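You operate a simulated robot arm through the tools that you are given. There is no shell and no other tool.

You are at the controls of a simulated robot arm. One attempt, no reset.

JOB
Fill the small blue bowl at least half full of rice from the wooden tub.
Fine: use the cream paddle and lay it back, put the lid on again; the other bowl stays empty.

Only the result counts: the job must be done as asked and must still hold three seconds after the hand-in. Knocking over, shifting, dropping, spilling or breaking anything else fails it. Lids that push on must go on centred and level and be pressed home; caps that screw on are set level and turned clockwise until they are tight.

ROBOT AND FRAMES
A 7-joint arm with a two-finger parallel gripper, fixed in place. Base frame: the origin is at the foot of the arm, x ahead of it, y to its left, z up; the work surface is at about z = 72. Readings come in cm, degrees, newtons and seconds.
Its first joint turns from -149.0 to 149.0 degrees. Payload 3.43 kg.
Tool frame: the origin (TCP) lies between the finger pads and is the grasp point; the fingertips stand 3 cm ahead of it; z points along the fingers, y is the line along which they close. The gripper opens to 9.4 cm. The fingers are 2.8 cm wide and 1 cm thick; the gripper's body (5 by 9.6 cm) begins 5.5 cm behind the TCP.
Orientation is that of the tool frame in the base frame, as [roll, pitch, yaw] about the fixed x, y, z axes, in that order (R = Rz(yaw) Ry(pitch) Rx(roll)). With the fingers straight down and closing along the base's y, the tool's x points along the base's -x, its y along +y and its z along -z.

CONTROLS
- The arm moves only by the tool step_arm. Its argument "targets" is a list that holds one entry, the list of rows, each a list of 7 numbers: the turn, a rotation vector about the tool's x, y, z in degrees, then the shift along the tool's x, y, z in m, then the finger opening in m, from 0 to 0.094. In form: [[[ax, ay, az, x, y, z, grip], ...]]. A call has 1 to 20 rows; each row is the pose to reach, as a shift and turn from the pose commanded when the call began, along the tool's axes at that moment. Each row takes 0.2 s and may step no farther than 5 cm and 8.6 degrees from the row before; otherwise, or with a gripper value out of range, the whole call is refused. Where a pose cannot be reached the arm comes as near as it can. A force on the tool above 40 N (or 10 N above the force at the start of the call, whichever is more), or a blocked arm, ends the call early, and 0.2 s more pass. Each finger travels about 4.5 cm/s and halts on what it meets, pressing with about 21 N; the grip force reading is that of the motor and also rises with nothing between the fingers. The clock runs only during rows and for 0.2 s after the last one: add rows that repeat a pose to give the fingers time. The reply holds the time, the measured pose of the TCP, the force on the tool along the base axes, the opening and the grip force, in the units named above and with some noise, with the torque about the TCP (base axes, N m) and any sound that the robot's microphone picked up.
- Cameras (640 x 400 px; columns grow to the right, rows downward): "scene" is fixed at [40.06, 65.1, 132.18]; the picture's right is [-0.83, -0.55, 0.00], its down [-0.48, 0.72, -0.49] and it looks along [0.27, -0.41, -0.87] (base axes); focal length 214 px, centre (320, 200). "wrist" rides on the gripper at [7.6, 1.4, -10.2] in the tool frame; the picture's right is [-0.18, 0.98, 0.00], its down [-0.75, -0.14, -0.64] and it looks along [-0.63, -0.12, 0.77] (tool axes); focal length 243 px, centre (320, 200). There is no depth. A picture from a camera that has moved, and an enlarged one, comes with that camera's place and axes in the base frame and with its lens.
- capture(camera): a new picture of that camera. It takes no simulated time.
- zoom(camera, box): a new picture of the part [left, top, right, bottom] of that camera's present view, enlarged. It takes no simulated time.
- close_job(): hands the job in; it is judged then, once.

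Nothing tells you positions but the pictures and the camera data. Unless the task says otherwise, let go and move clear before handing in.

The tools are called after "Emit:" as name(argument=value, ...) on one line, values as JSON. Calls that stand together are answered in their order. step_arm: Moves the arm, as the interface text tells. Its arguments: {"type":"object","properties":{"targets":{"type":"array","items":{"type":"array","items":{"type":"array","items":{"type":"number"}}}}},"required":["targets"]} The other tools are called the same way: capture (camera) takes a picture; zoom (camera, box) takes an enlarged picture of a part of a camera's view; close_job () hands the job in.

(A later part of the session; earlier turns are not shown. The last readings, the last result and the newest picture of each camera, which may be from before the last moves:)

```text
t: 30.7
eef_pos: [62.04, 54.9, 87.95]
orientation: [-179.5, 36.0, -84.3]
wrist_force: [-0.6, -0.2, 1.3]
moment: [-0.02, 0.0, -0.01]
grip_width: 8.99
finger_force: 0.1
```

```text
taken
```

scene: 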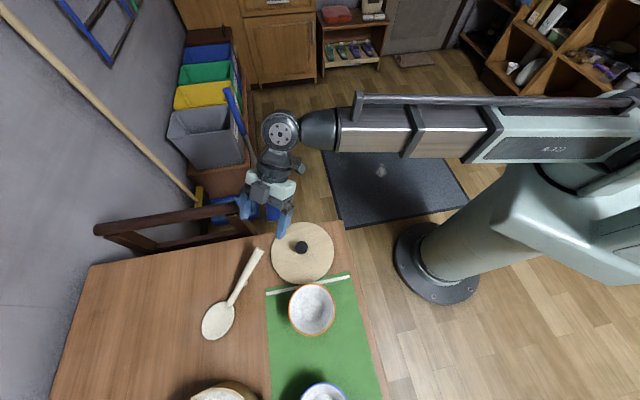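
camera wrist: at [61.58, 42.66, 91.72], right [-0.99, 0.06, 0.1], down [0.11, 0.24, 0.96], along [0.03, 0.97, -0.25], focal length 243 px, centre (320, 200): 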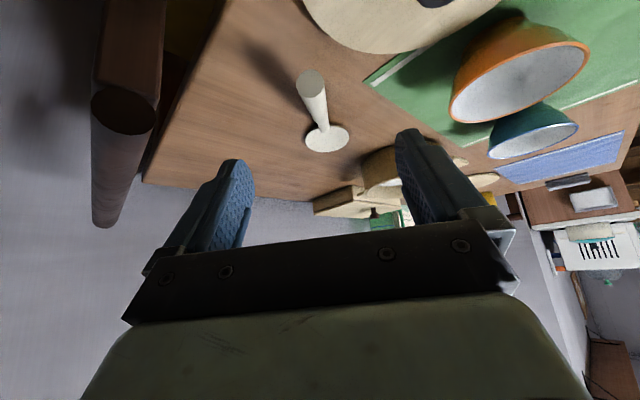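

Emit:
step_arm(targets=[[[0, 0, 0, -0.001, -0.001, 0.025, 0.09], [0, 0, 0, -0.002, -0.002, 0.05, 0.09], [0, 0, 0, -0.003, -0.003, 0.075, 0.09], [0, 0, 0, -0.004, -0.0035, 0.1, 0.09]]])

Emit:
capture(camera="wrist")

Emit:
zoom(camera="scene", box=[190, 180, 350, 300])

```text
t: 31.7
eef_pos: [61.67, 61.12, 80.02]
orientation: [-179.4, 36.0, -84.3]
wrist_force: [0.8, -0.6, 0.0]
moment: [0.01, -0.01, -0.03]
grip_width: 8.98
finger_force: 0.1
```

```text
taken
camera wrist: at [61.16, 48.78, 83.79], right [-0.99, 0.06, 0.1], down [0.11, 0.24, 0.96], along [0.03, 0.97, -0.25], focal length 243 px, centre (320, 200)
```

wrist: 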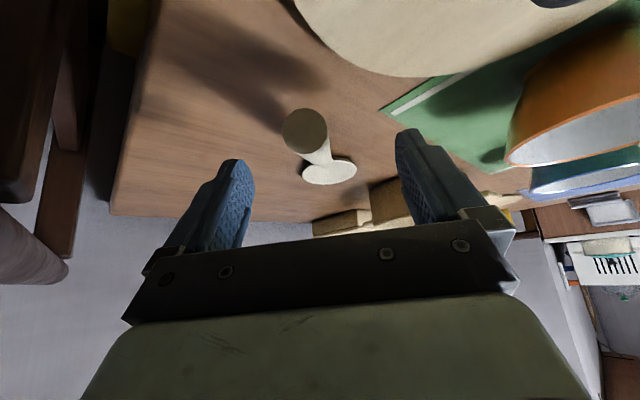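

```text
3.33 times, centred on (270, 240) of scene
camera zoom: at [40.06, 65.1, 132.18], right [-0.83, -0.55, 0.0], down [-0.48, 0.72, -0.49], along [0.27, -0.41, -0.87], focal length 715 px, centre (487, 67)
```

zoom: 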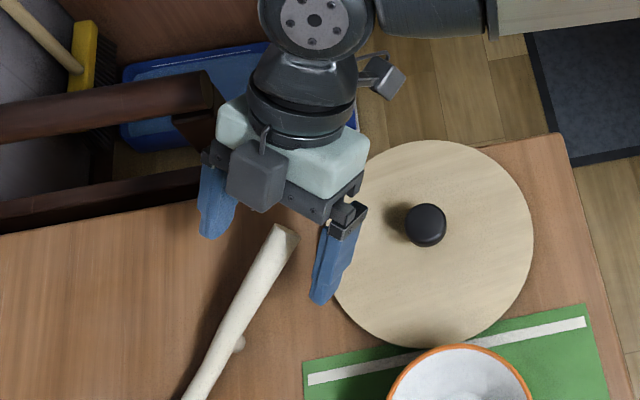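

Emit:
step_arm(targets=[[[0, 0, 0, 0, -0.002, 0.013, 0.09], [0, 0, 0, 0, -0.002, 0.026, 0.09], [0, 0, 0, 0, -0.002, 0.038, 0.09]]])

Emit:
capture(camera="wrist")

Emit:
zoom(camera="scene", box=[190, 200, 350, 320])

```text
t: 32.5
eef_pos: [61.75, 63.38, 76.98]
orientation: [-179.4, 36.0, -84.3]
wrist_force: [-0.3, 0.0, 0.6]
moment: [-0.02, -0.01, 0.01]
grip_width: 9.01
finger_force: 0.2
```

```text
taken
camera wrist: at [61.34, 51.1, 80.79], right [-0.99, 0.06, 0.1], down [0.11, 0.24, 0.96], along [0.03, 0.97, -0.25], focal length 243 px, centre (320, 200)
```

wrist: 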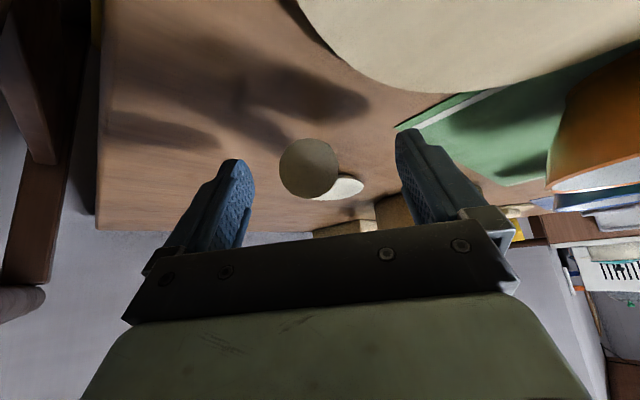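

```text
3.33 times, centred on (270, 260) of scene
camera zoom: at [40.06, 65.1, 132.18], right [-0.83, -0.55, 0.0], down [-0.48, 0.72, -0.49], along [0.27, -0.41, -0.87], focal length 715 px, centre (487, 0)
```

zoom: 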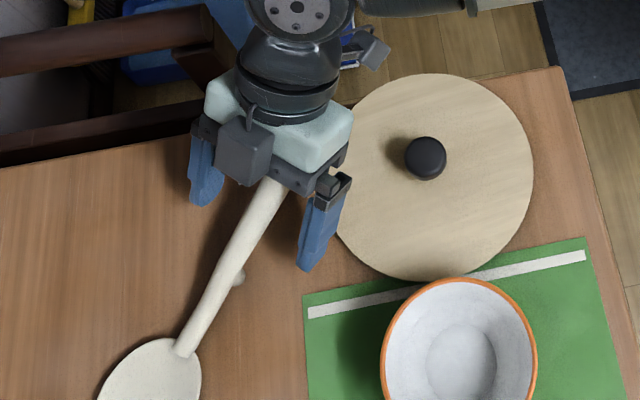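

The handle is centred between the fingers. Closing now.

Emit:
step_arm(targets=[[[0, 0, 0, 0, 0, 0, 0.07], [0, 0, 0, 0, 0, 0, 0.05], [0, 0, 0, 0, 0, 0, 0.035], [0, 0, 0, 0, 0, 0, 0.025], [0, 0, 0, 0, 0, 0, 0.015], [0, 0, 0, 0, 0, 0, 0.01], [0, 0, 0, 0, 0, 0, 0.01], [0, 0, 0, 0, 0, 0, 0.01]]])

Emit:
capture(camera="wrist")

Emit:
zoom(camera="scene", box=[190, 200, 350, 320])

```text
t: 34.3
eef_pos: [61.8, 63.35, 76.99]
orientation: [-179.4, 36.0, -84.3]
wrist_force: [-0.2, 0.9, 1.1]
moment: [-0.04, -0.02, -0.02]
grip_width: 2.63
finger_force: 20.9
```

```text
taken
camera wrist: at [61.35, 51.07, 80.79], right [-0.99, 0.06, 0.1], down [0.11, 0.24, 0.96], along [0.03, 0.97, -0.25], focal length 243 px, centre (320, 200)
```

wrist: 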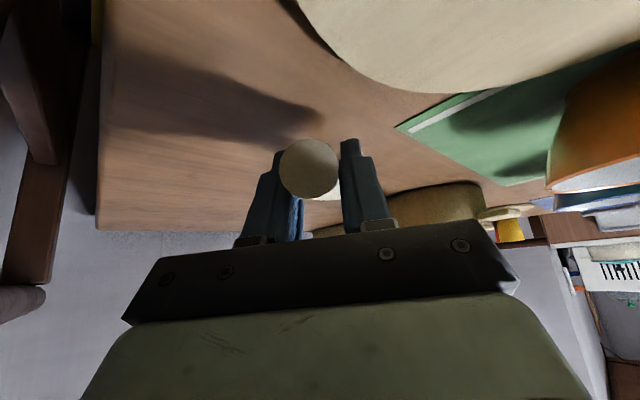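

```text
3.33 times, centred on (270, 260) of scene
camera zoom: at [40.06, 65.1, 132.18], right [-0.83, -0.55, 0.0], down [-0.48, 0.72, -0.49], along [0.27, -0.41, -0.87], focal length 715 px, centre (487, 0)
```

zoom: 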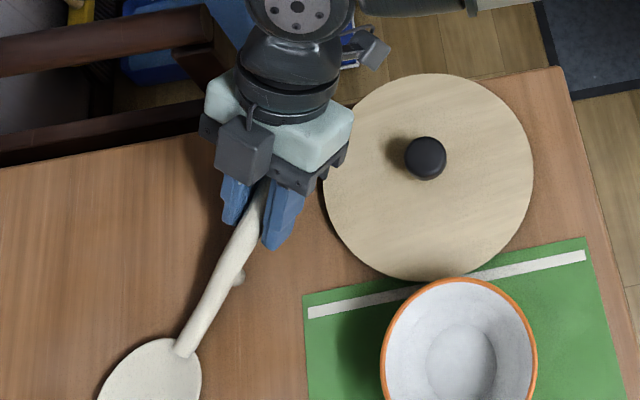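

Firm grip at 2.6 cm. I'll lift the paddle straight up.

Emit:
step_arm(targets=[[[0, 0, 0, -0.0059, 0, -0.0081, 0.01], [0, 0, 0, -0.0118, 0, -0.0162, 0.01], [0, 0, 0, -0.0235, 0, -0.0324, 0.01], [0, 0, 0, -0.0412, 0, -0.0566, 0.01], [0, 0, 0, -0.0588, 0, -0.0809, 0.01], [0, 0, 0, -0.0765, 0, -0.105, 0.01], [0, 0, 0, -0.0882, 0, -0.1214, 0.01]]])

Emit:
capture(camera="wrist")

Emit:
capture(camera="scene")

```text
t: 35.9
eef_pos: [61.9, 63.31, 91.95]
orientation: [-179.4, 35.9, -84.3]
wrist_force: [-0.5, -0.2, -0.7]
moment: [-0.05, 0.0, 0.01]
grip_width: 2.6
finger_force: 21.0
```

```text
taken
camera wrist: at [61.44, 51.02, 95.73], right [-0.99, 0.06, 0.1], down [0.11, 0.24, 0.96], along [0.03, 0.97, -0.25], focal length 243 px, centre (320, 200)
```

wrist: 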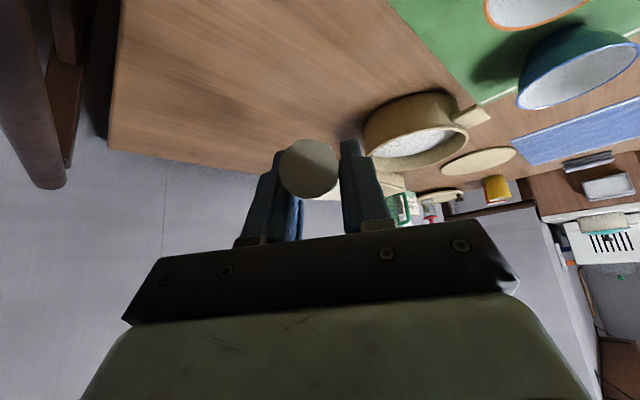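

```text
taken
```

scene: 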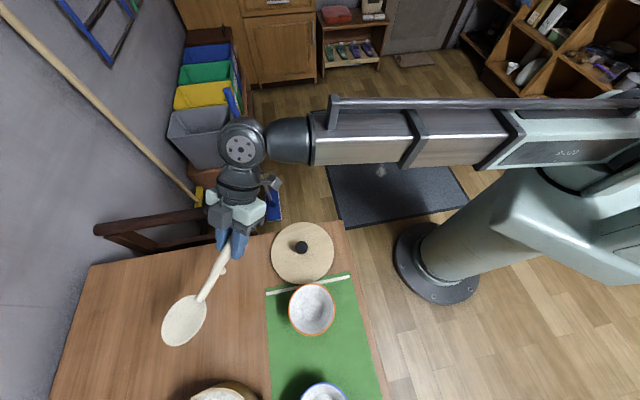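

Emit:
zoom(camera="wrist", box=[345, 80, 495, 180])

Emit:
zoom(camera="scene", box=[170, 350, 350, 400])

```text
4.00 times, centred on (420, 130) of wrist
camera zoom: at [61.44, 51.02, 95.73], right [-0.99, 0.06, 0.1], down [0.11, 0.24, 0.96], along [0.03, 0.97, -0.25], focal length 970 px, centre (-80, 480)
```

zoom: 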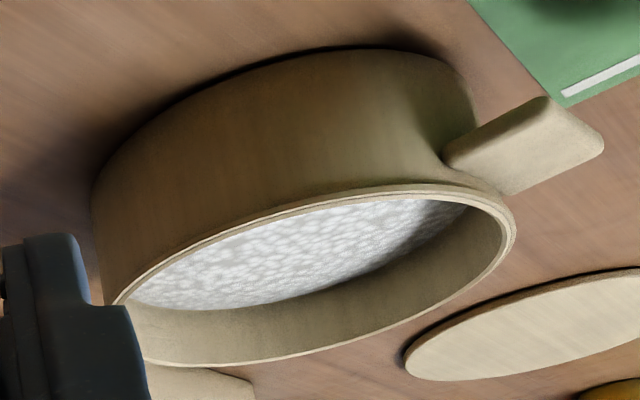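

```text
3.56 times, centred on (260, 375) of scene
camera zoom: at [40.06, 65.1, 132.18], right [-0.83, -0.55, 0.0], down [-0.48, 0.72, -0.49], along [0.27, -0.41, -0.87], focal length 763 px, centre (533, -422)
```

zoom: 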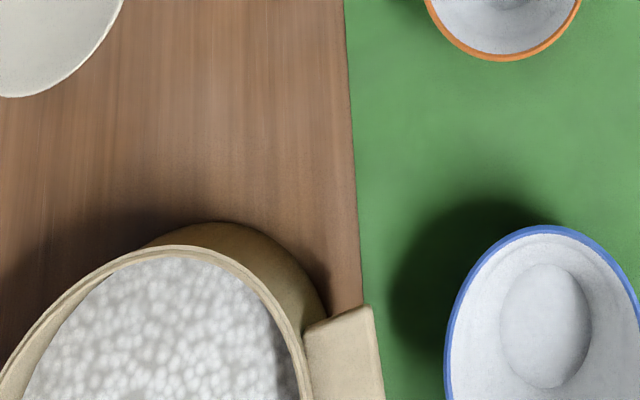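

The rice surface sits about 1.5–2 cm below the tub rim. I'll turn the paddle to point along +y and bring it above the tub, pitched head-down.

Emit:
step_arm(targets=[[[0.84, 0, 1.15, -0.0088, 0, -0.0121, 0.01], [1.68, 0, 2.3, -0.0176, 0, -0.0243, 0.01], [2.5, 0, 3.45, -0.0265, 0, -0.0364, 0.01], [3.35, 0, 4.61, -0.0353, 0, -0.0485, 0.01]]])

Emit:
step_arm(targets=[[[0, 3, 0, -0.0106, 0.0142, 0.0056, 0.01], [0, 6, 0, -0.0212, 0.0283, 0.0112, 0.01], [0, 9, 0, -0.0317, 0.0425, 0.0168, 0.01], [0, 12, 0, -0.0423, 0.0567, 0.0223, 0.01], [0, 15, 0, -0.0529, 0.0708, 0.0279, 0.01], [0, 18, 0, -0.0635, 0.085, 0.0335, 0.01], [0, 21, 0, -0.0741, 0.0992, 0.0391, 0.01], [0, 24, 0, -0.0847, 0.1133, 0.0447, 0.01], [0, 27, 0, -0.0952, 0.1275, 0.0502, 0.01], [0, 30, 0, -0.1058, 0.1417, 0.0558, 0.01], [0, 33, 0, -0.1164, 0.1558, 0.0614, 0.01], [0, 36, 0, -0.127, 0.17, 0.067, 0.01]]])

Emit:
capture(camera="wrist")

Emit:
capture(camera="scene")

```text
t: 36.9
eef_pos: [61.92, 63.28, 97.9]
orientation: [-179.5, 36.1, -90.0]
wrist_force: [-0.4, -0.3, -0.6]
moment: [-0.04, -0.01, -0.03]
grip_width: 2.63
finger_force: 21.0
```

```text
t: 39.5
eef_pos: [44.93, 77.49, 99.85]
orientation: [-179.5, -0.1, -90.4]
wrist_force: [-0.3, 0.7, -1.3]
moment: [-0.03, 0.0, 0.03]
grip_width: 2.61
finger_force: 21.3
```

```text
taken
camera wrist: at [43.31, 69.96, 110.07], right [-0.98, 0.19, -0.01], down [0.14, 0.75, 0.64], along [0.13, 0.63, -0.77], focal length 243 px, centre (320, 200)
```

wrist: 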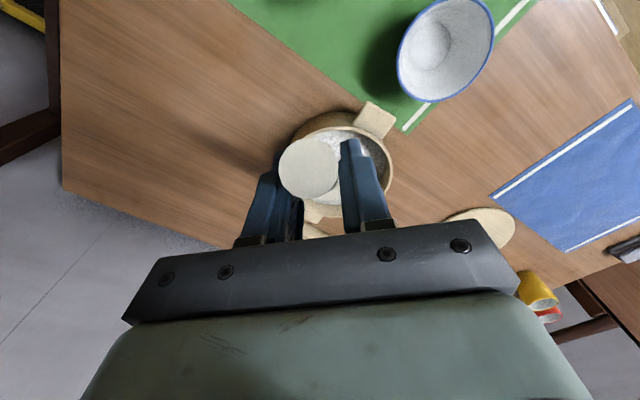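

```text
taken
```

scene: 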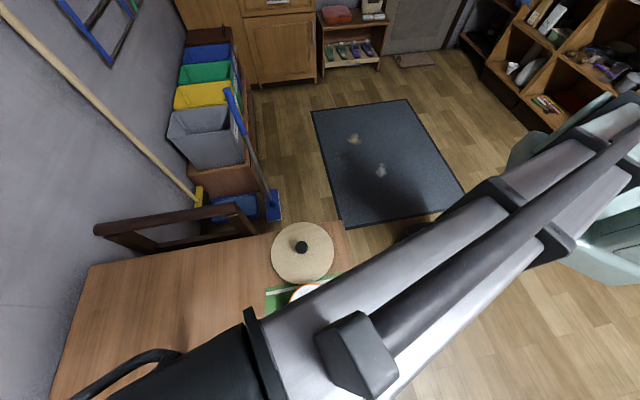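

Emit:
zoom(camera="wrist", box=[230, 90, 430, 240])

```text
2.67 times, centred on (330, 165) of wrist
camera zoom: at [43.31, 69.96, 110.07], right [-0.98, 0.19, -0.01], down [0.14, 0.75, 0.64], along [0.13, 0.63, -0.77], focal length 647 px, centre (293, 293)
```

zoom: 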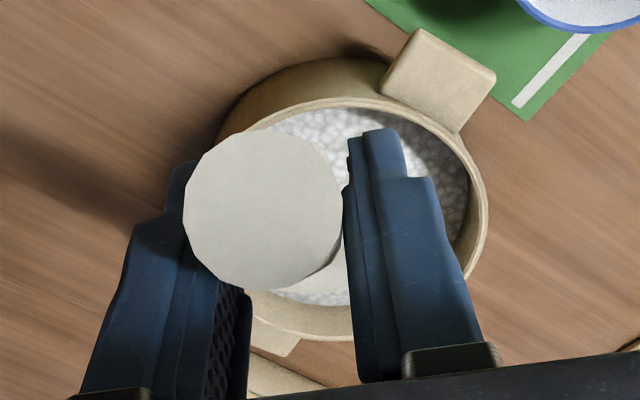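

I'll lower the tilted paddle tip into the rice, watching the force.

Emit:
step_arm(targets=[[[0, 0, 0, -0.002, 0, 0.02, 0.01], [0, 0, 0, -0.004, 0, 0.04, 0.01], [0, 0, 0, -0.005, 0, 0.06, 0.01], [0, 0, 0, -0.005, 0, 0.075, 0.01]]])

Emit:
step_arm(targets=[[[0, 0, 0, 0, 0, 0.005, 0.01], [0, 0, 0, 0, 0, 0.01, 0.01], [0, 0, 0, 0, 0, 0.015, 0.01], [0, 0, 0, 0, 0, 0.02, 0.01]]])

Emit:
capture(camera="wrist")

```text
t: 40.5
eef_pos: [44.76, 78.07, 92.4]
orientation: [-179.5, -0.1, -90.4]
wrist_force: [-0.8, 0.5, -0.3]
moment: [-0.04, 0.01, -0.01]
grip_width: 2.58
finger_force: 21.2
```

```text
t: 41.5
eef_pos: [45.0, 78.06, 90.32]
orientation: [-179.5, 0.0, -90.5]
wrist_force: [0.3, -0.2, -1.6]
moment: [0.01, -0.01, 0.0]
grip_width: 2.61
finger_force: 20.5
```

```text
taken
camera wrist: at [43.21, 70.47, 100.63], right [-0.98, 0.19, -0.01], down [0.14, 0.75, 0.64], along [0.13, 0.63, -0.77], focal length 243 px, centre (320, 200)
```

wrist: 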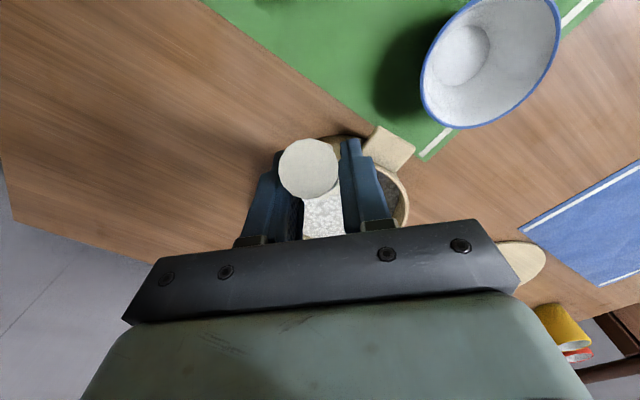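

No resistance so far. Next is the scooping sweep: forward under the rice while levelling, then up.

Emit:
step_arm(targets=[[[0, 0, 0, 0, 0, 0.01, 0.01], [0, -3.5, 0, -0.0018, 0, 0.0185, 0.01], [0, -7, 0, -0.0037, 0, 0.027, 0.01], [0, -10.5, 0, -0.0055, 0, 0.0355, 0.01], [0, -14, 0, -0.0074, 0, 0.044, 0.01], [0, -17.5, 0, -0.0084, 0, 0.0546, 0.01], [0, -21, 0, -0.0094, 0, 0.0653, 0.01], [0, -24, 0, -0.0104, 0, 0.076, 0.01]]])

Emit:
capture(camera="wrist")

```text
t: 43.3
eef_pos: [44.85, 79.27, 82.96]
orientation: [-179.5, 24.1, -90.2]
wrist_force: [-0.4, -9.2, 8.5]
moment: [0.08, -0.03, -0.13]
grip_width: 2.64
finger_force: 21.0
```

```text
taken
camera wrist: at [43.23, 68.13, 89.17], right [-0.98, 0.17, 0.07], down [0.14, 0.42, 0.89], along [0.13, 0.89, -0.44], focal length 243 px, centre (320, 200)
```

wrist: 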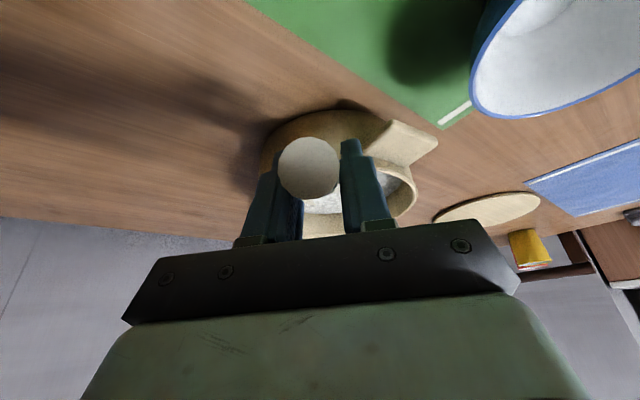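

There's mild resistance from the rice or the wall. Now I'll level and lift the load out.

Emit:
step_arm(targets=[[[0, -2, 0, -0.0004, 0, -0.007, 0.01], [0, -4, 0, -0.0007, 0, -0.0139, 0.01], [0, -6, 0, -0.0007, 0, -0.021, 0.01], [0, -8, 0, -0.0006, 0, -0.0282, 0.01], [0, -10, 0, -0.0007, 0, -0.0358, 0.01], [0, -12, 0, -0.0008, 0, -0.0435, 0.01], [0, -12, 0, -0.005, 0, -0.0526, 0.01], [0, -12, 0, -0.0089, 0, -0.0617, 0.01], [0, -12, 0, -0.015, 0, -0.075, 0.01], [0, -12, 0, -0.0211, 0, -0.0891, 0.01], [0, -12, 0, -0.03, 0, -0.107, 0.01], [0, -12, 0, -0.0374, 0, -0.1257, 0.01]]])

Emit:
capture(camera="wrist")

Emit:
capture(camera="scene")

```text
t: 45.9
eef_pos: [44.87, 77.4, 95.76]
orientation: [-179.4, 36.0, -89.9]
wrist_force: [-0.3, -0.3, -0.8]
moment: [-0.07, -0.01, 0.03]
grip_width: 2.62
finger_force: 21.1
```

```text
taken
camera wrist: at [43.21, 65.33, 99.63], right [-0.98, 0.16, 0.1], down [0.13, 0.23, 0.96], along [0.13, 0.96, -0.25], focal length 243 px, centre (320, 200)
```

wrist: 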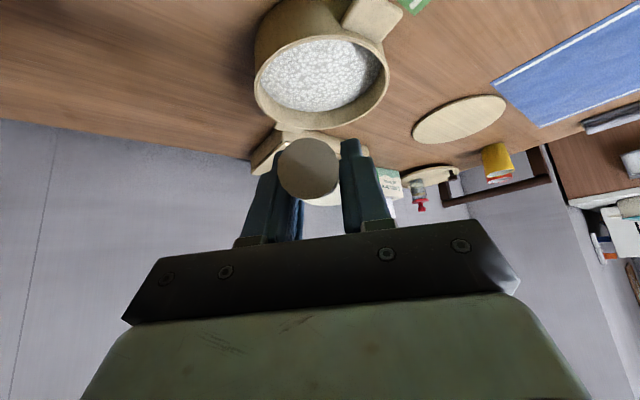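

```text
taken
```

scene: 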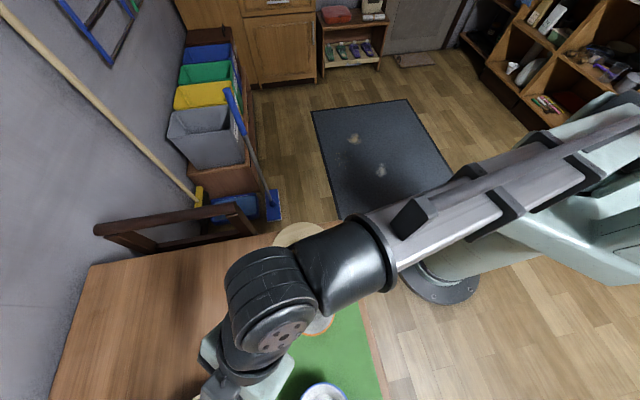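

Emit:
zoom(camera="wrist", box=[230, 100, 410, 240])

Emit:
zoom(camera="wrist", box=[230, 0, 410, 140])

```text
2.86 times, centred on (320, 170) of wrist
camera zoom: at [43.21, 65.33, 99.63], right [-0.98, 0.16, 0.1], down [0.13, 0.23, 0.96], along [0.13, 0.96, -0.25], focal length 693 px, centre (320, 286)
```

zoom: 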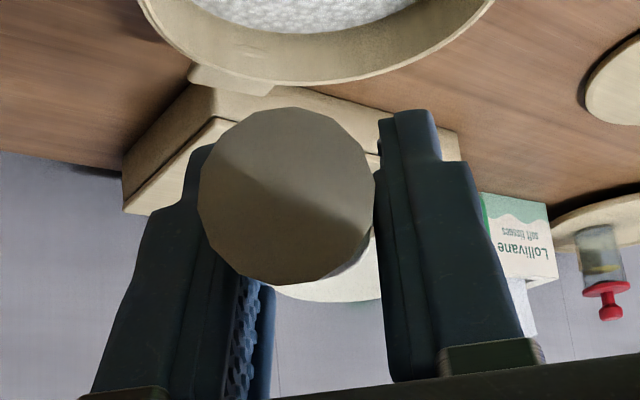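

```text
2.86 times, centred on (320, 70) of wrist
camera zoom: at [43.21, 65.33, 99.63], right [-0.98, 0.16, 0.1], down [0.13, 0.23, 0.96], along [0.13, 0.96, -0.25], focal length 693 px, centre (320, 571)
```

zoom: 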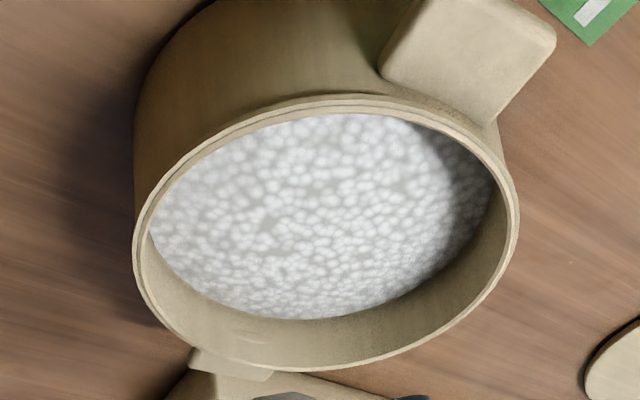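

I can't see the paddle face from here. I'll swing back gently, keeping it level, to where the scene camera can see whether there's rice on it.

Emit:
step_arm(targets=[[[0, 0, 0, 0.01, -0.003, -0.004, 0.01], [0, 0, 0, 0.025, -0.008, -0.0097, 0.01], [0, 0, 0, 0.044, -0.015, -0.017, 0.01], [0, 0, 0, 0.063, -0.022, -0.024, 0.01], [0, 0, 0, 0.082, -0.029, -0.0317, 0.01], [0, 0, 0, 0.101, -0.036, -0.039, 0.01], [0, 0, 0, 0.12, -0.043, -0.0463, 0.01], [0, 0, 0, 0.135, -0.048, -0.052, 0.01], [0, 0, 0, 0.145, -0.05, -0.056, 0.01]]])

Emit:
capture(camera="scene")

```text
t: 47.9
eef_pos: [49.77, 62.42, 91.86]
orientation: [-179.4, 36.0, -90.0]
wrist_force: [0.0, -0.2, -1.4]
moment: [-0.07, 0.03, 0.0]
grip_width: 2.63
finger_force: 20.9
```

```text
taken
```

scene: 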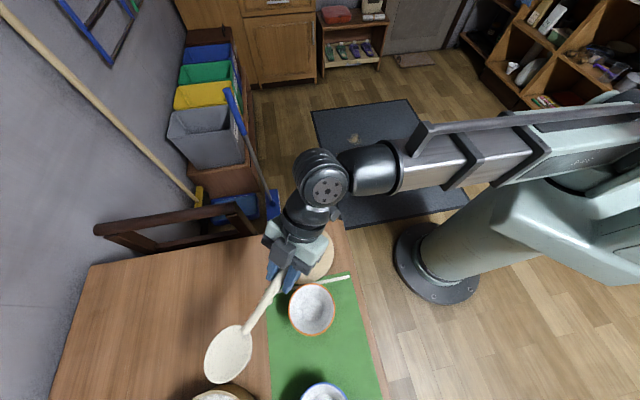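

Emit:
zoom(camera="scene", box=[180, 260, 340, 400])

```text
2.86 times, centred on (260, 330) of scene
camera zoom: at [40.06, 65.1, 132.18], right [-0.83, -0.55, 0.0], down [-0.48, 0.72, -0.49], along [0.27, -0.41, -0.87], focal length 613 px, centre (491, -171)
```

zoom: 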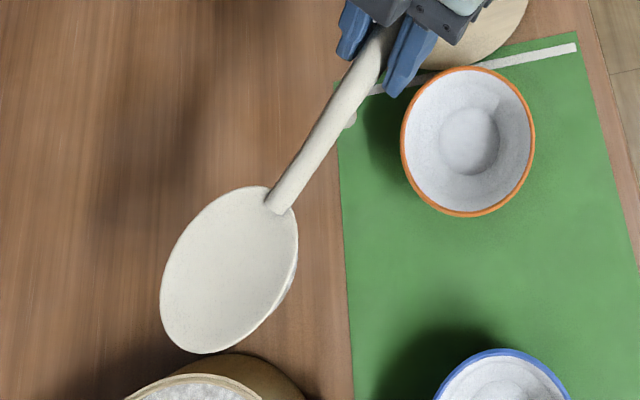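

The paddle came up empty. The side nub on the handle also appears to have met the tub's near rim, so I need to check that the tub didn't move, using the same zoom as before.

Emit:
zoom(camera="scene", box=[170, 350, 350, 400])

Emit:
capture(camera="wrist")

```text
3.56 times, centred on (260, 375) of scene
camera zoom: at [40.06, 65.1, 132.18], right [-0.83, -0.55, 0.0], down [-0.48, 0.72, -0.49], along [0.27, -0.41, -0.87], focal length 763 px, centre (533, -422)
```

zoom: 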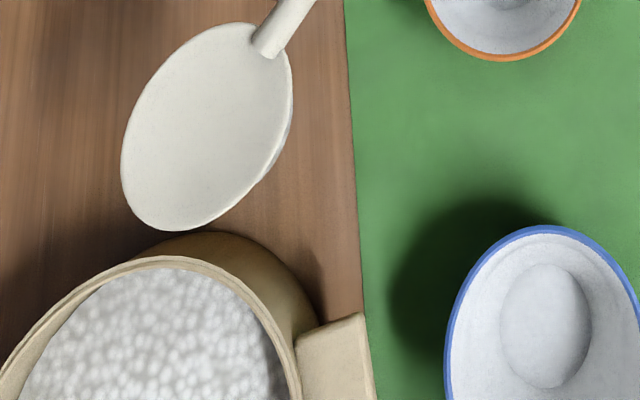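

```text
taken
camera wrist: at [48.14, 50.21, 95.69], right [-0.98, 0.16, 0.1], down [0.14, 0.23, 0.96], along [0.13, 0.96, -0.25], focal length 243 px, centre (320, 200)
```

wrist: 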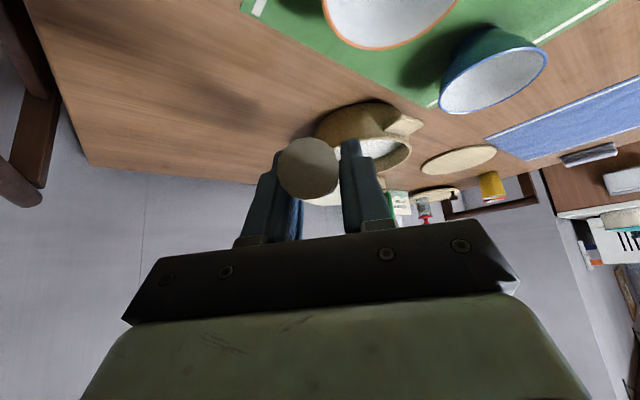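

The contact did nudge the tub about 1 cm in +y, and I plan to draw it back when the lid goes on. The nub is actually a foot under the handle, and the rice surface is lower than I thought at z≈75.3. I'll return for a deeper scoop, keeping the foot outside the rim.

Emit:
step_arm(targets=[[[0, 3, 0, -0.0142, 0.004, 0.0018, 0.01], [0, 6, 0, -0.0284, 0.008, 0.0036, 0.01], [0, 9, 0, -0.0427, 0.012, 0.0055, 0.01], [0, 12, 0, -0.0569, 0.016, 0.0073, 0.01], [0, 15, 0, -0.0711, 0.02, 0.0091, 0.01], [0, 18, 0, -0.0853, 0.024, 0.0109, 0.01], [0, 21, 0, -0.0995, 0.028, 0.0128, 0.01], [0, 24, 0, -0.1138, 0.032, 0.0146, 0.01], [0, 27, 0, -0.128, 0.036, 0.0164, 0.01], [0, 30, 0, -0.1422, 0.04, 0.0182, 0.01], [0, 33, 0, -0.1564, 0.044, 0.02, 0.01], [0, 36, 0, -0.1706, 0.047, 0.0219, 0.01]]])

Emit:
zoom(camera="wrist", box=[230, 90, 430, 240])

```text
t: 50.5
eef_pos: [45.32, 77.48, 99.91]
orientation: [-179.5, 0.0, -90.5]
wrist_force: [0.4, -0.3, -0.6]
moment: [-0.04, -0.01, 0.01]
grip_width: 2.59
finger_force: 21.5
```

```text
2.67 times, centred on (330, 165) of wrist
camera zoom: at [43.63, 69.93, 110.25], right [-0.98, 0.19, -0.01], down [0.14, 0.75, 0.64], along [0.13, 0.63, -0.77], focal length 647 px, centre (293, 293)
```

zoom: 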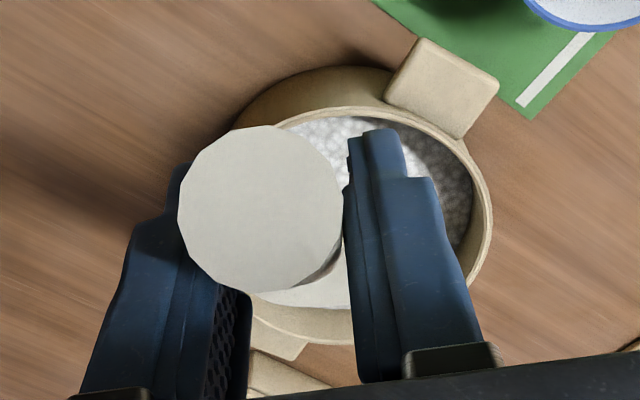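

Emit:
step_arm(targets=[[[0, 0, 0, -0.004, 0.001, 0.02, 0.01], [0, 0, 0, -0.008, 0.002, 0.045, 0.01], [0, 0, 0, -0.012, 0.002, 0.07, 0.01], [0, 0, 0, -0.012, 0.002, 0.09, 0.01], [0, 0, 0, -0.012, 0.002, 0.1, 0.01], [0, 0, 0, -0.012, 0.002, 0.108, 0.01]]])

Emit:
step_arm(targets=[[[0, 0, 0, 0, 0, 0.004, 0.01], [0, -2.25, 0, -0.0015, 0, 0.0105, 0.01], [0, -4.5, 0, -0.003, 0, 0.016, 0.01], [0, -6.75, 0, -0.0045, 0, 0.0215, 0.01], [0, -9, 0, -0.006, 0, 0.027, 0.01], [0, -11.25, 0, -0.008, 0, 0.033, 0.01]]])

```text
t: 51.9
eef_pos: [44.92, 78.68, 89.17]
orientation: [-179.5, 0.0, -90.4]
wrist_force: [0.2, 0.1, -0.8]
moment: [-0.04, 0.02, -0.03]
grip_width: 2.64
finger_force: 21.2
```

```text
t: 53.3
eef_pos: [45.17, 79.59, 85.88]
orientation: [-179.5, 11.3, -90.3]
wrist_force: [0.6, -0.1, -0.9]
moment: [-0.07, -0.01, 0.0]
grip_width: 2.58
finger_force: 21.0
```

Emit:
step_arm(targets=[[[0, -1.7, 0, -0.0003, 0, 0.006, 0.01], [0, -3.4, 0, -0.0007, 0, 0.0119, 0.01], [0, -5, 0, -0.0011, 0, 0.0175, 0.01], [0, -6.75, 0, -0.0015, 0, 0.0232, 0.01]]])

Emit:
capture(camera="wrist")

```text
t: 54.3
eef_pos: [45.27, 80.09, 83.67]
orientation: [-179.5, 18.1, -90.2]
wrist_force: [-1.4, -5.1, 2.2]
moment: [-0.2, 0.04, 0.0]
grip_width: 2.65
finger_force: 20.3
```

```text
taken
camera wrist: at [43.44, 69.69, 91.12], right [-0.98, 0.18, 0.05], down [0.14, 0.52, 0.84], along [0.13, 0.84, -0.53], focal length 243 px, centre (320, 200)
```

wrist: 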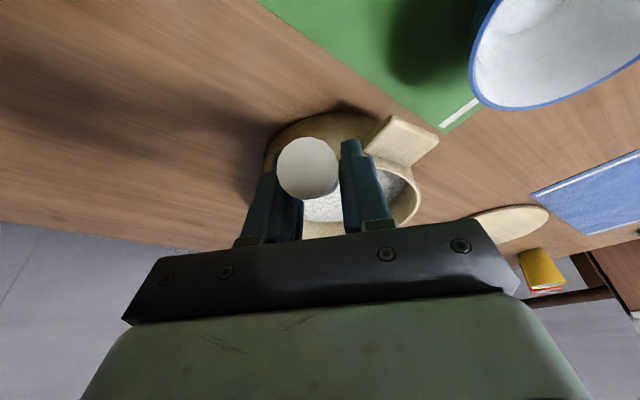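

A light touch of the foot on the rim again. I'll back off in y to relieve it, then go a bit deeper.

Emit:
step_arm(targets=[[[0, 0, 0, 0.004, 0, -0.0013, 0.01], [0, 0, 0, 0.0085, 0, -0.0028, 0.01], [0, 0, 0, 0.0085, 0, -0.0028, 0.01]]])

Emit:
step_arm(targets=[[[0, 0, 0, 0.0006, 0, 0.0019, 0.01], [0, 0, 0, 0.0012, 0, 0.0038, 0.01], [0, 0, 0, 0.0012, 0, 0.0038, 0.01]]])

```text
t: 55.1
eef_pos: [45.14, 79.35, 83.78]
orientation: [-179.5, 18.1, -90.3]
wrist_force: [0.7, 6.2, 4.0]
moment: [0.51, -0.05, -0.01]
grip_width: 2.62
finger_force: 20.8
```

```text
t: 55.9
eef_pos: [45.07, 79.28, 83.36]
orientation: [-179.5, 17.9, -90.1]
wrist_force: [0.7, 1.0, 6.1]
moment: [0.39, -0.06, -0.07]
grip_width: 2.62
finger_force: 21.0
```

The handle now rests lightly on the rim, which is as deep as this pose goes. I'll level and lift.

Emit:
step_arm(targets=[[[0, -3, 0, 0.0013, 0, -0.0025, 0.01], [0, -6, 0, 0.0026, 0, -0.005, 0.01], [0, -9, 0, 0.0029, 0, -0.0104, 0.01], [0, -12, 0, 0.0027, 0, -0.0177, 0.01], [0, -15, 0, 0.0021, 0, -0.0259, 0.01], [0, -18, 0, 0.0009, 0, -0.036, 0.01], [0, -18, 0, -0.004, 0, -0.0513, 0.01], [0, -18, 0, -0.0118, 0, -0.075, 0.01], [0, -18, 0, -0.0226, 0, -0.1083, 0.01]]])

Emit:
capture(camera="wrist")

```text
t: 57.9
eef_pos: [44.97, 78.13, 94.49]
orientation: [-179.4, 36.0, -90.0]
wrist_force: [-0.1, -0.3, -1.3]
moment: [-0.08, -0.02, 0.0]
grip_width: 2.63
finger_force: 20.9
```

```text
taken
camera wrist: at [43.33, 65.92, 98.34], right [-0.98, 0.16, 0.1], down [0.14, 0.23, 0.96], along [0.13, 0.96, -0.25], focal length 243 px, centre (320, 200)
```

wrist: 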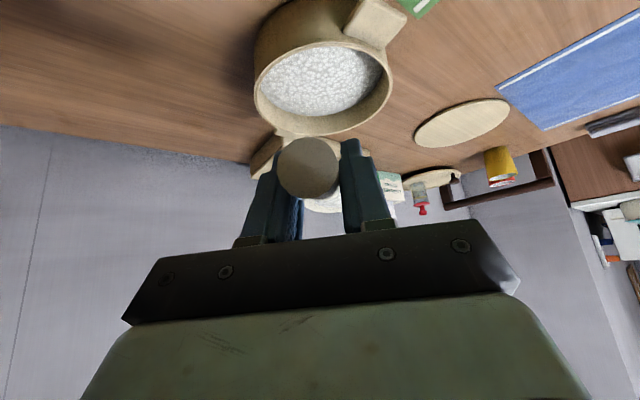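

Emit:
zoom(camera="wrist", box=[230, 100, 410, 240])

Emit:
zoom(camera="wrist", box=[230, 0, 410, 140])

```text
2.86 times, centred on (320, 170) of wrist
camera zoom: at [43.33, 65.92, 98.34], right [-0.98, 0.16, 0.1], down [0.14, 0.23, 0.96], along [0.13, 0.96, -0.25], focal length 693 px, centre (320, 286)
```

zoom: 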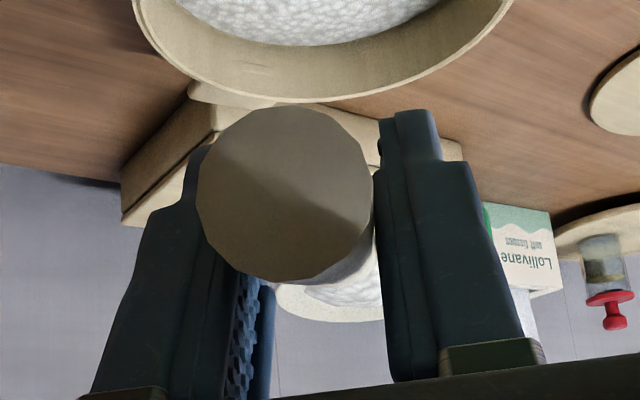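

```text
2.86 times, centred on (320, 70) of wrist
camera zoom: at [43.33, 65.92, 98.34], right [-0.98, 0.16, 0.1], down [0.14, 0.23, 0.96], along [0.13, 0.96, -0.25], focal length 693 px, centre (320, 571)
```

zoom: 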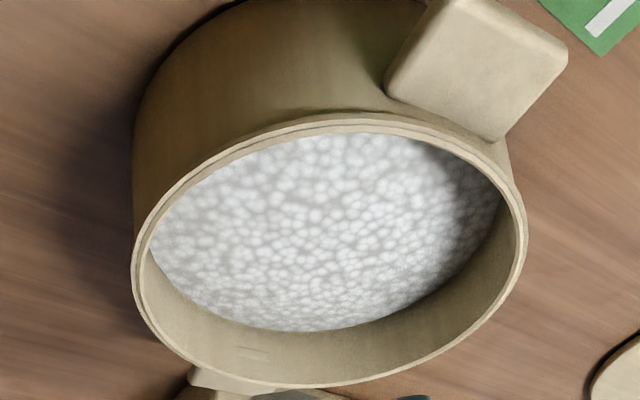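

Rice is on the paddle this time. I'll carry it level, turning the heading diagonally toward the blue bowl at about (30.4, 77.1).

Emit:
step_arm(targets=[[[-1.77, 0, -2.43, 0.0089, 0.0025, -0.0011, 0.01], [-3.53, 0, -4.85, 0.0179, 0.0051, -0.0022, 0.01], [-5.3, 0, -7.28, 0.0268, 0.0076, -0.0034, 0.01], [-7.07, 0, -9.71, 0.0357, 0.0101, -0.0045, 0.01], [-8.83, 0, -12.13, 0.0447, 0.0127, -0.0056, 0.01], [-10.6, 0, -14.56, 0.0536, 0.0152, -0.0067, 0.01], [-12.37, 0, -16.99, 0.0625, 0.0177, -0.0078, 0.01], [-14.13, 0, -19.41, 0.0715, 0.0203, -0.009, 0.01], [-15.9, 0, -21.84, 0.0804, 0.0228, -0.0101, 0.01], [-17.67, 0, -24.27, 0.0893, 0.0253, -0.0112, 0.01], [-19.43, 0, -26.69, 0.0983, 0.0279, -0.0123, 0.01], [-21.2, 0, -29.12, 0.1072, 0.0304, -0.0134, 0.01], [-22.97, 0, -31.55, 0.1161, 0.0329, -0.0146, 0.01], [-24.73, 0, -33.97, 0.1251, 0.0355, -0.0157, 0.01], [-26.5, 0, -36.4, 0.134, 0.038, -0.0168, 0.01]]])

Emit:
capture(camera="scene")

Emit:
capture(camera="wrist")

```text
t: 61.1
eef_pos: [41.21, 66.54, 87.77]
orientation: [-179.6, 35.7, -45.1]
wrist_force: [0.2, 0.0, -1.3]
moment: [-0.08, -0.02, -0.01]
grip_width: 2.64
finger_force: 20.9
```

```text
taken
```

scene: 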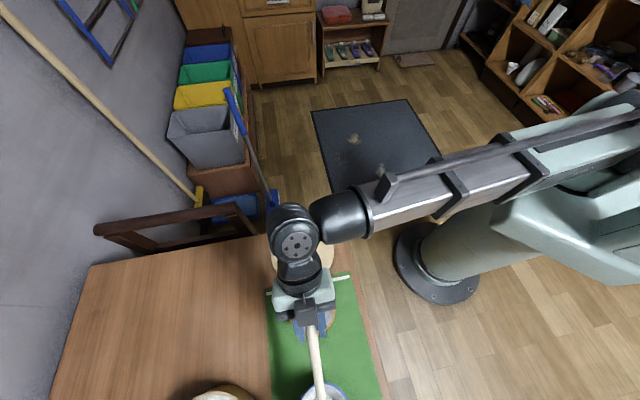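

```text
taken
camera wrist: at [48.58, 56.69, 91.67], right [-0.8, -0.59, 0.1], down [-0.07, 0.26, 0.96], along [-0.59, 0.77, -0.25], focal length 243 px, centre (320, 200)
```

wrist: 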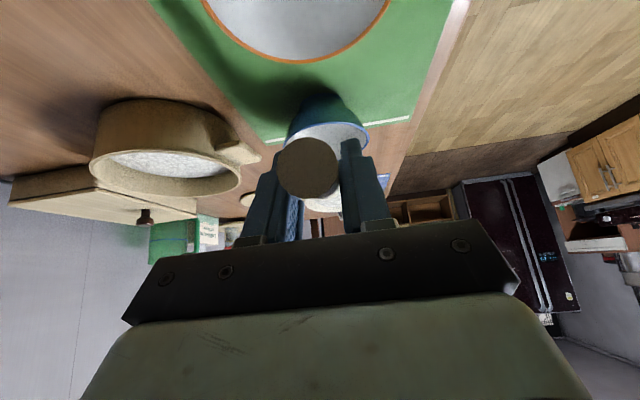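

The paddle head sits over the blue bowl. Next I'll pitch the head down, with the tip staying over the bowl centre just above the rim.

Emit:
step_arm(targets=[[[0, 4, 0, 0.0027, 0, -0.0053, 0.01], [0, 8, 0, 0.0055, 0, -0.0106, 0.01], [0, 12, 0, 0.0082, 0, -0.0159, 0.01], [0, 16, 0, -0.0043, 0, -0.0212, 0.01], [0, 20, 0, -0.0168, 0, -0.0265, 0.01], [0, 24, 0, -0.0293, 0, -0.0318, 0.01], [0, 28, 0, -0.0427, 0, -0.0344, 0.01], [0, 32, 0, -0.0562, 0, -0.0371, 0.01], [0, 36, 0, -0.0696, 0, -0.0397, 0.01], [0, 40, 0, -0.0832, 0, -0.0393, 0.01], [0, 44, 0, -0.0967, 0, -0.0389, 0.01], [0, 48, 0, -0.1103, 0, -0.0385, 0.01]]])

Emit:
capture(camera="wrist")

Emit:
capture(camera="scene")

```text
t: 63.7
eef_pos: [36.3, 70.97, 97.45]
orientation: [-179.7, -12.5, -45.4]
wrist_force: [-0.9, -0.1, -0.9]
moment: [0.0, -0.04, -0.01]
grip_width: 2.68
finger_force: 21.2
```

```text
taken
camera wrist: at [38.83, 66.23, 109.0], right [-0.83, -0.56, -0.04], down [-0.51, 0.72, 0.47], along [-0.23, 0.41, -0.88], focal length 243 px, centre (320, 200)
```

wrist: 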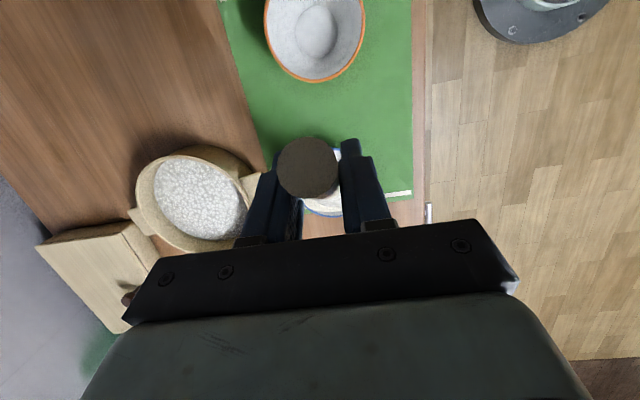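

```text
taken
```

scene: 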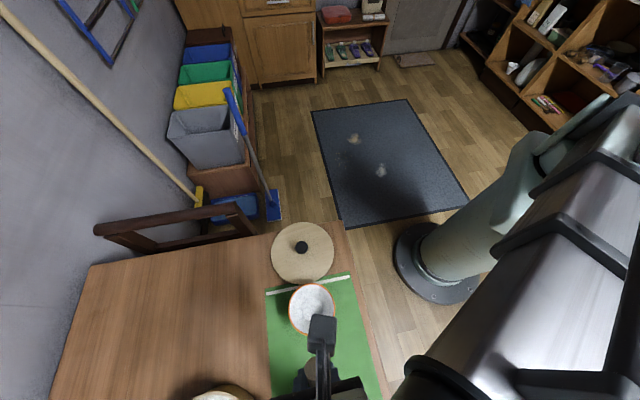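

Emit:
step_arm(targets=[[[0, 4, 0, -0.0111, 0, -0.0078, 0.01], [0, 8, 0, -0.0222, 0, -0.0156, 0.01], [0, 12, 0, -0.0333, 0, -0.0234, 0.01], [0, 12, 0, -0.0333, 0, -0.0234, 0.01], [0, 12, 0, -0.0333, 0, -0.0234, 0.01]]])

Emit:
zoom(camera="wrist", box=[220, 80, 440, 240])

```text
t: 64.9
eef_pos: [33.79, 73.64, 98.91]
orientation: [-179.7, -24.4, -45.6]
wrist_force: [-0.1, 0.8, -0.7]
moment: [0.01, 0.01, -0.04]
grip_width: 2.67
finger_force: 20.5
```

```text
2.50 times, centred on (330, 160) of wrist
camera zoom: at [34.46, 70.69, 111.36], right [-0.82, -0.57, -0.08], down [-0.57, 0.78, 0.28], along [-0.09, 0.27, -0.96], focal length 606 px, centre (295, 300)
```

zoom: 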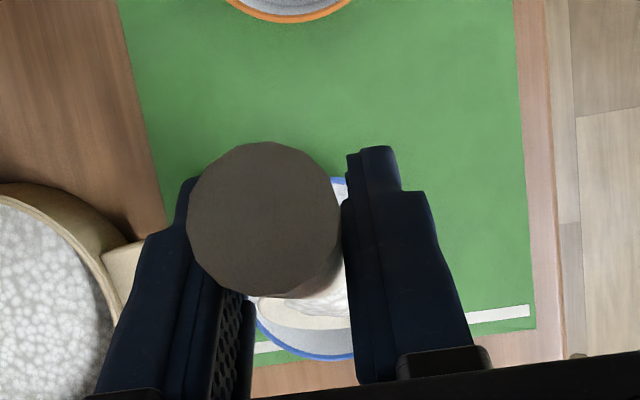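

Some rice may still be on the blade, so I'll pitch it steeper.

Emit:
step_arm(targets=[[[0, 4, 0, -0.0111, 0, -0.0079, 0.01], [0, 8, 0, -0.0222, 0, -0.0157, 0.01], [0, 12, 0, -0.0333, 0, -0.0236, 0.01], [0, 12, 0, -0.0333, 0, -0.0236, 0.01], [0, 12, 0, -0.0333, 0, -0.0236, 0.01]]])

Emit:
zoom(camera="wrist", box=[220, 80, 440, 240])

Emit:
capture(camera="scene")

```text
t: 66.1
eef_pos: [32.02, 76.6, 98.2]
orientation: [-178.3, -35.8, -45.6]
wrist_force: [-0.3, 0.1, -1.2]
moment: [0.0, 0.01, 0.0]
grip_width: 2.63
finger_force: 21.0
out of reach, approached as far as the arm can: row 3, 4, 5
```

```text
2.50 times, centred on (330, 160) of wrist
camera zoom: at [30.77, 75.21, 110.88], right [-0.79, -0.59, -0.13], down [-0.61, 0.79, 0.08], along [0.05, 0.15, -0.99], focal length 606 px, centre (295, 300)
```

zoom: 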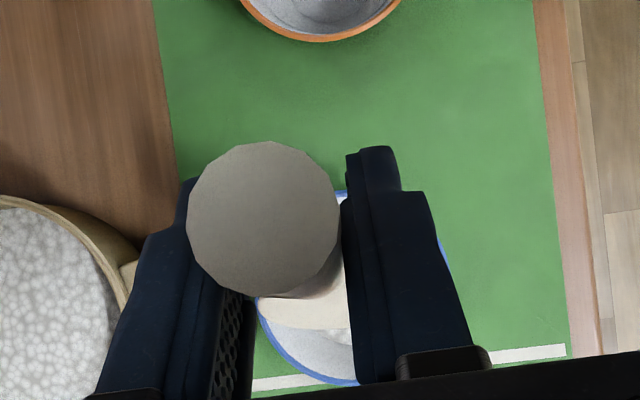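

```text
taken
```

scene: 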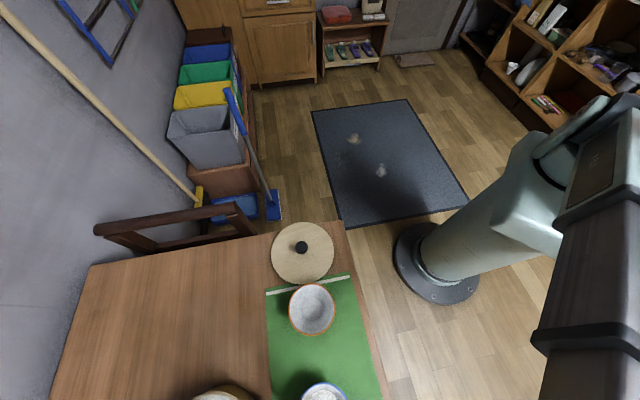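

Emit:
zoom(camera="scene", box=[280, 360, 370, 400])

```text
7.11 times, centred on (325, 380) of scene
camera zoom: at [40.06, 65.1, 132.18], right [-0.83, -0.55, 0.0], down [-0.48, 0.72, -0.49], along [0.27, -0.41, -0.87], focal length 1525 px, centre (284, -1080)
```

zoom: 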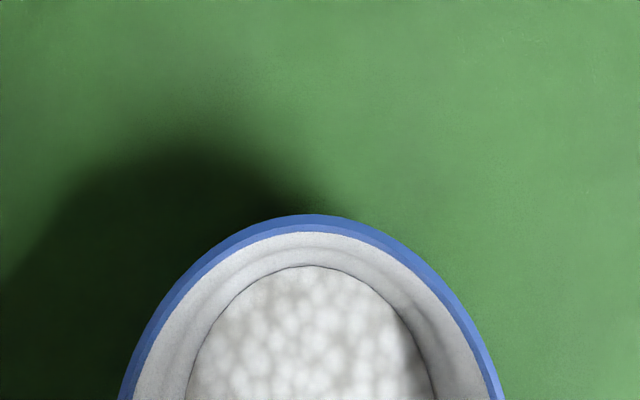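

Rice has landed in the bowl. I'll back the paddle out and look at the level.

Emit:
step_arm(targets=[[[0, -4, 0, 0.0127, 0, 0.005, 0.01], [0, -8, 0, 0.0253, 0, 0.01, 0.01], [0, -12, 0, 0.038, 0, 0.0154, 0.01], [0, -16, 0, 0.0507, 0, 0.0207, 0.01], [0, -20, 0, 0.0633, 0, 0.026, 0.01], [0, -24, 0, 0.076, 0, 0.031, 0.01], [0, -28, 0, 0.0937, 0, 0.0353, 0.01], [0, -32, 0, 0.111, 0, 0.0397, 0.01], [0, -36, 0, 0.129, 0, 0.044, 0.01], [0, -36, 0, 0.16, 0, 0.07, 0.01]]])

Emit:
capture(camera="wrist")

Emit:
capture(camera="scene")

```text
t: 68.3
eef_pos: [44.1, 64.56, 101.74]
orientation: [-179.7, -0.3, -45.3]
wrist_force: [0.2, -0.4, -1.2]
moment: [-0.03, -0.03, 0.0]
grip_width: 2.62
finger_force: 20.7
```

```text
taken
camera wrist: at [48.24, 58.11, 111.99], right [-0.83, -0.56, -0.01], down [-0.43, 0.63, 0.64], along [-0.35, 0.53, -0.77], focal length 243 px, centre (320, 200)
```

wrist: 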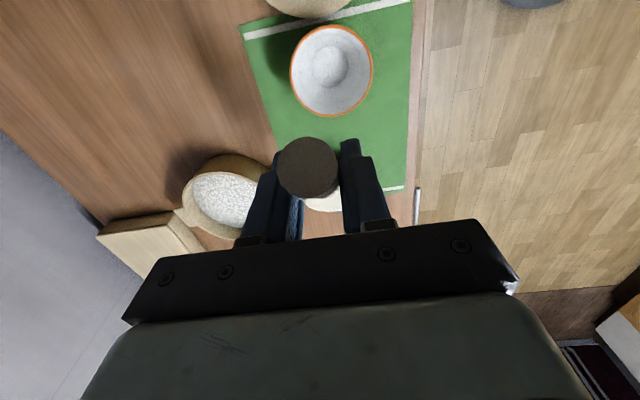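

```text
taken
```

scene: 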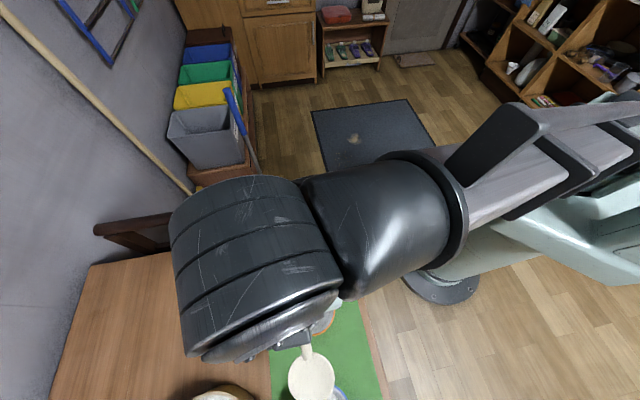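

Emit:
zoom(camera="scene", box=[270, 340, 380, 400])

```text
5.82 times, centred on (325, 370) of scene
camera zoom: at [40.06, 65.1, 132.18], right [-0.83, -0.55, 0.0], down [-0.48, 0.72, -0.49], along [0.27, -0.41, -0.87], focal length 1248 px, centre (291, -789)
```

zoom: 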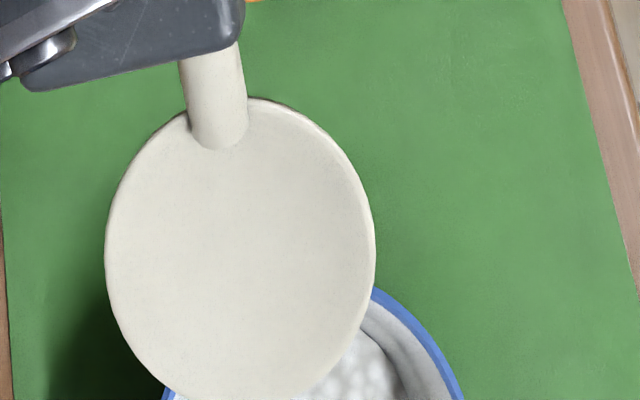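

The first load is fully in the bowl and the paddle is clean, with about a third of the height filled. I'll go back for a second scoop.

Emit:
step_arm(targets=[[[0, 0, 3, -0.0062, -0.0069, 0.001, 0.01], [0, 0, 6, -0.0123, -0.0139, 0.002, 0.01], [0, 0, 9, -0.0185, -0.0208, 0.003, 0.01], [0, 0, 12, -0.0247, -0.0277, 0.004, 0.01], [0, 0, 15, -0.0308, -0.0347, 0.006, 0.01], [0, 0, 18, -0.037, -0.0416, 0.007, 0.01], [0, 0, 21, -0.0432, -0.0485, 0.008, 0.01], [0, 0, 24, -0.0493, -0.0555, 0.009, 0.01], [0, 0, 27, -0.0555, -0.0624, 0.01, 0.01], [0, 0, 30, -0.0617, -0.0693, 0.012, 0.01], [0, 0, 33, -0.0678, -0.0763, 0.013, 0.01], [0, 0, 36, -0.074, -0.0832, 0.014, 0.01], [0, 0, 39, -0.0802, -0.0901, 0.016, 0.01], [0, 0, 42, -0.0863, -0.0971, 0.017, 0.01], [0, 0, 44.7, -0.0925, -0.104, 0.018, 0.01]]])

Emit:
capture(camera="wrist")

```text
t: 71.5
eef_pos: [44.88, 78.34, 100.18]
orientation: [-179.6, 0.1, -90.0]
wrist_force: [0.8, 0.3, -0.1]
moment: [-0.01, -0.02, 0.01]
grip_width: 2.59
finger_force: 21.0
```

```text
taken
camera wrist: at [43.14, 70.85, 110.38], right [-0.98, 0.19, -0.01], down [0.14, 0.75, 0.64], along [0.13, 0.63, -0.77], focal length 243 px, centre (320, 200)
```

wrist: 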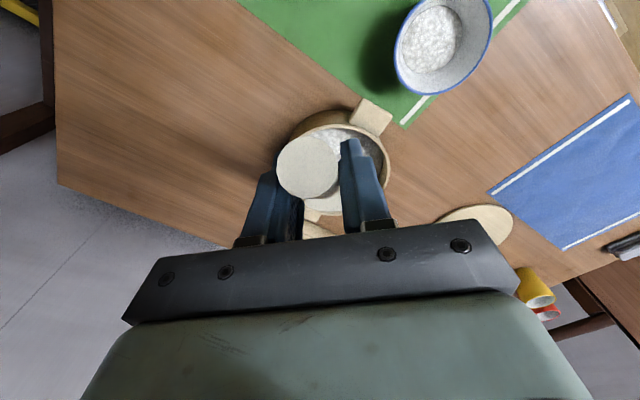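

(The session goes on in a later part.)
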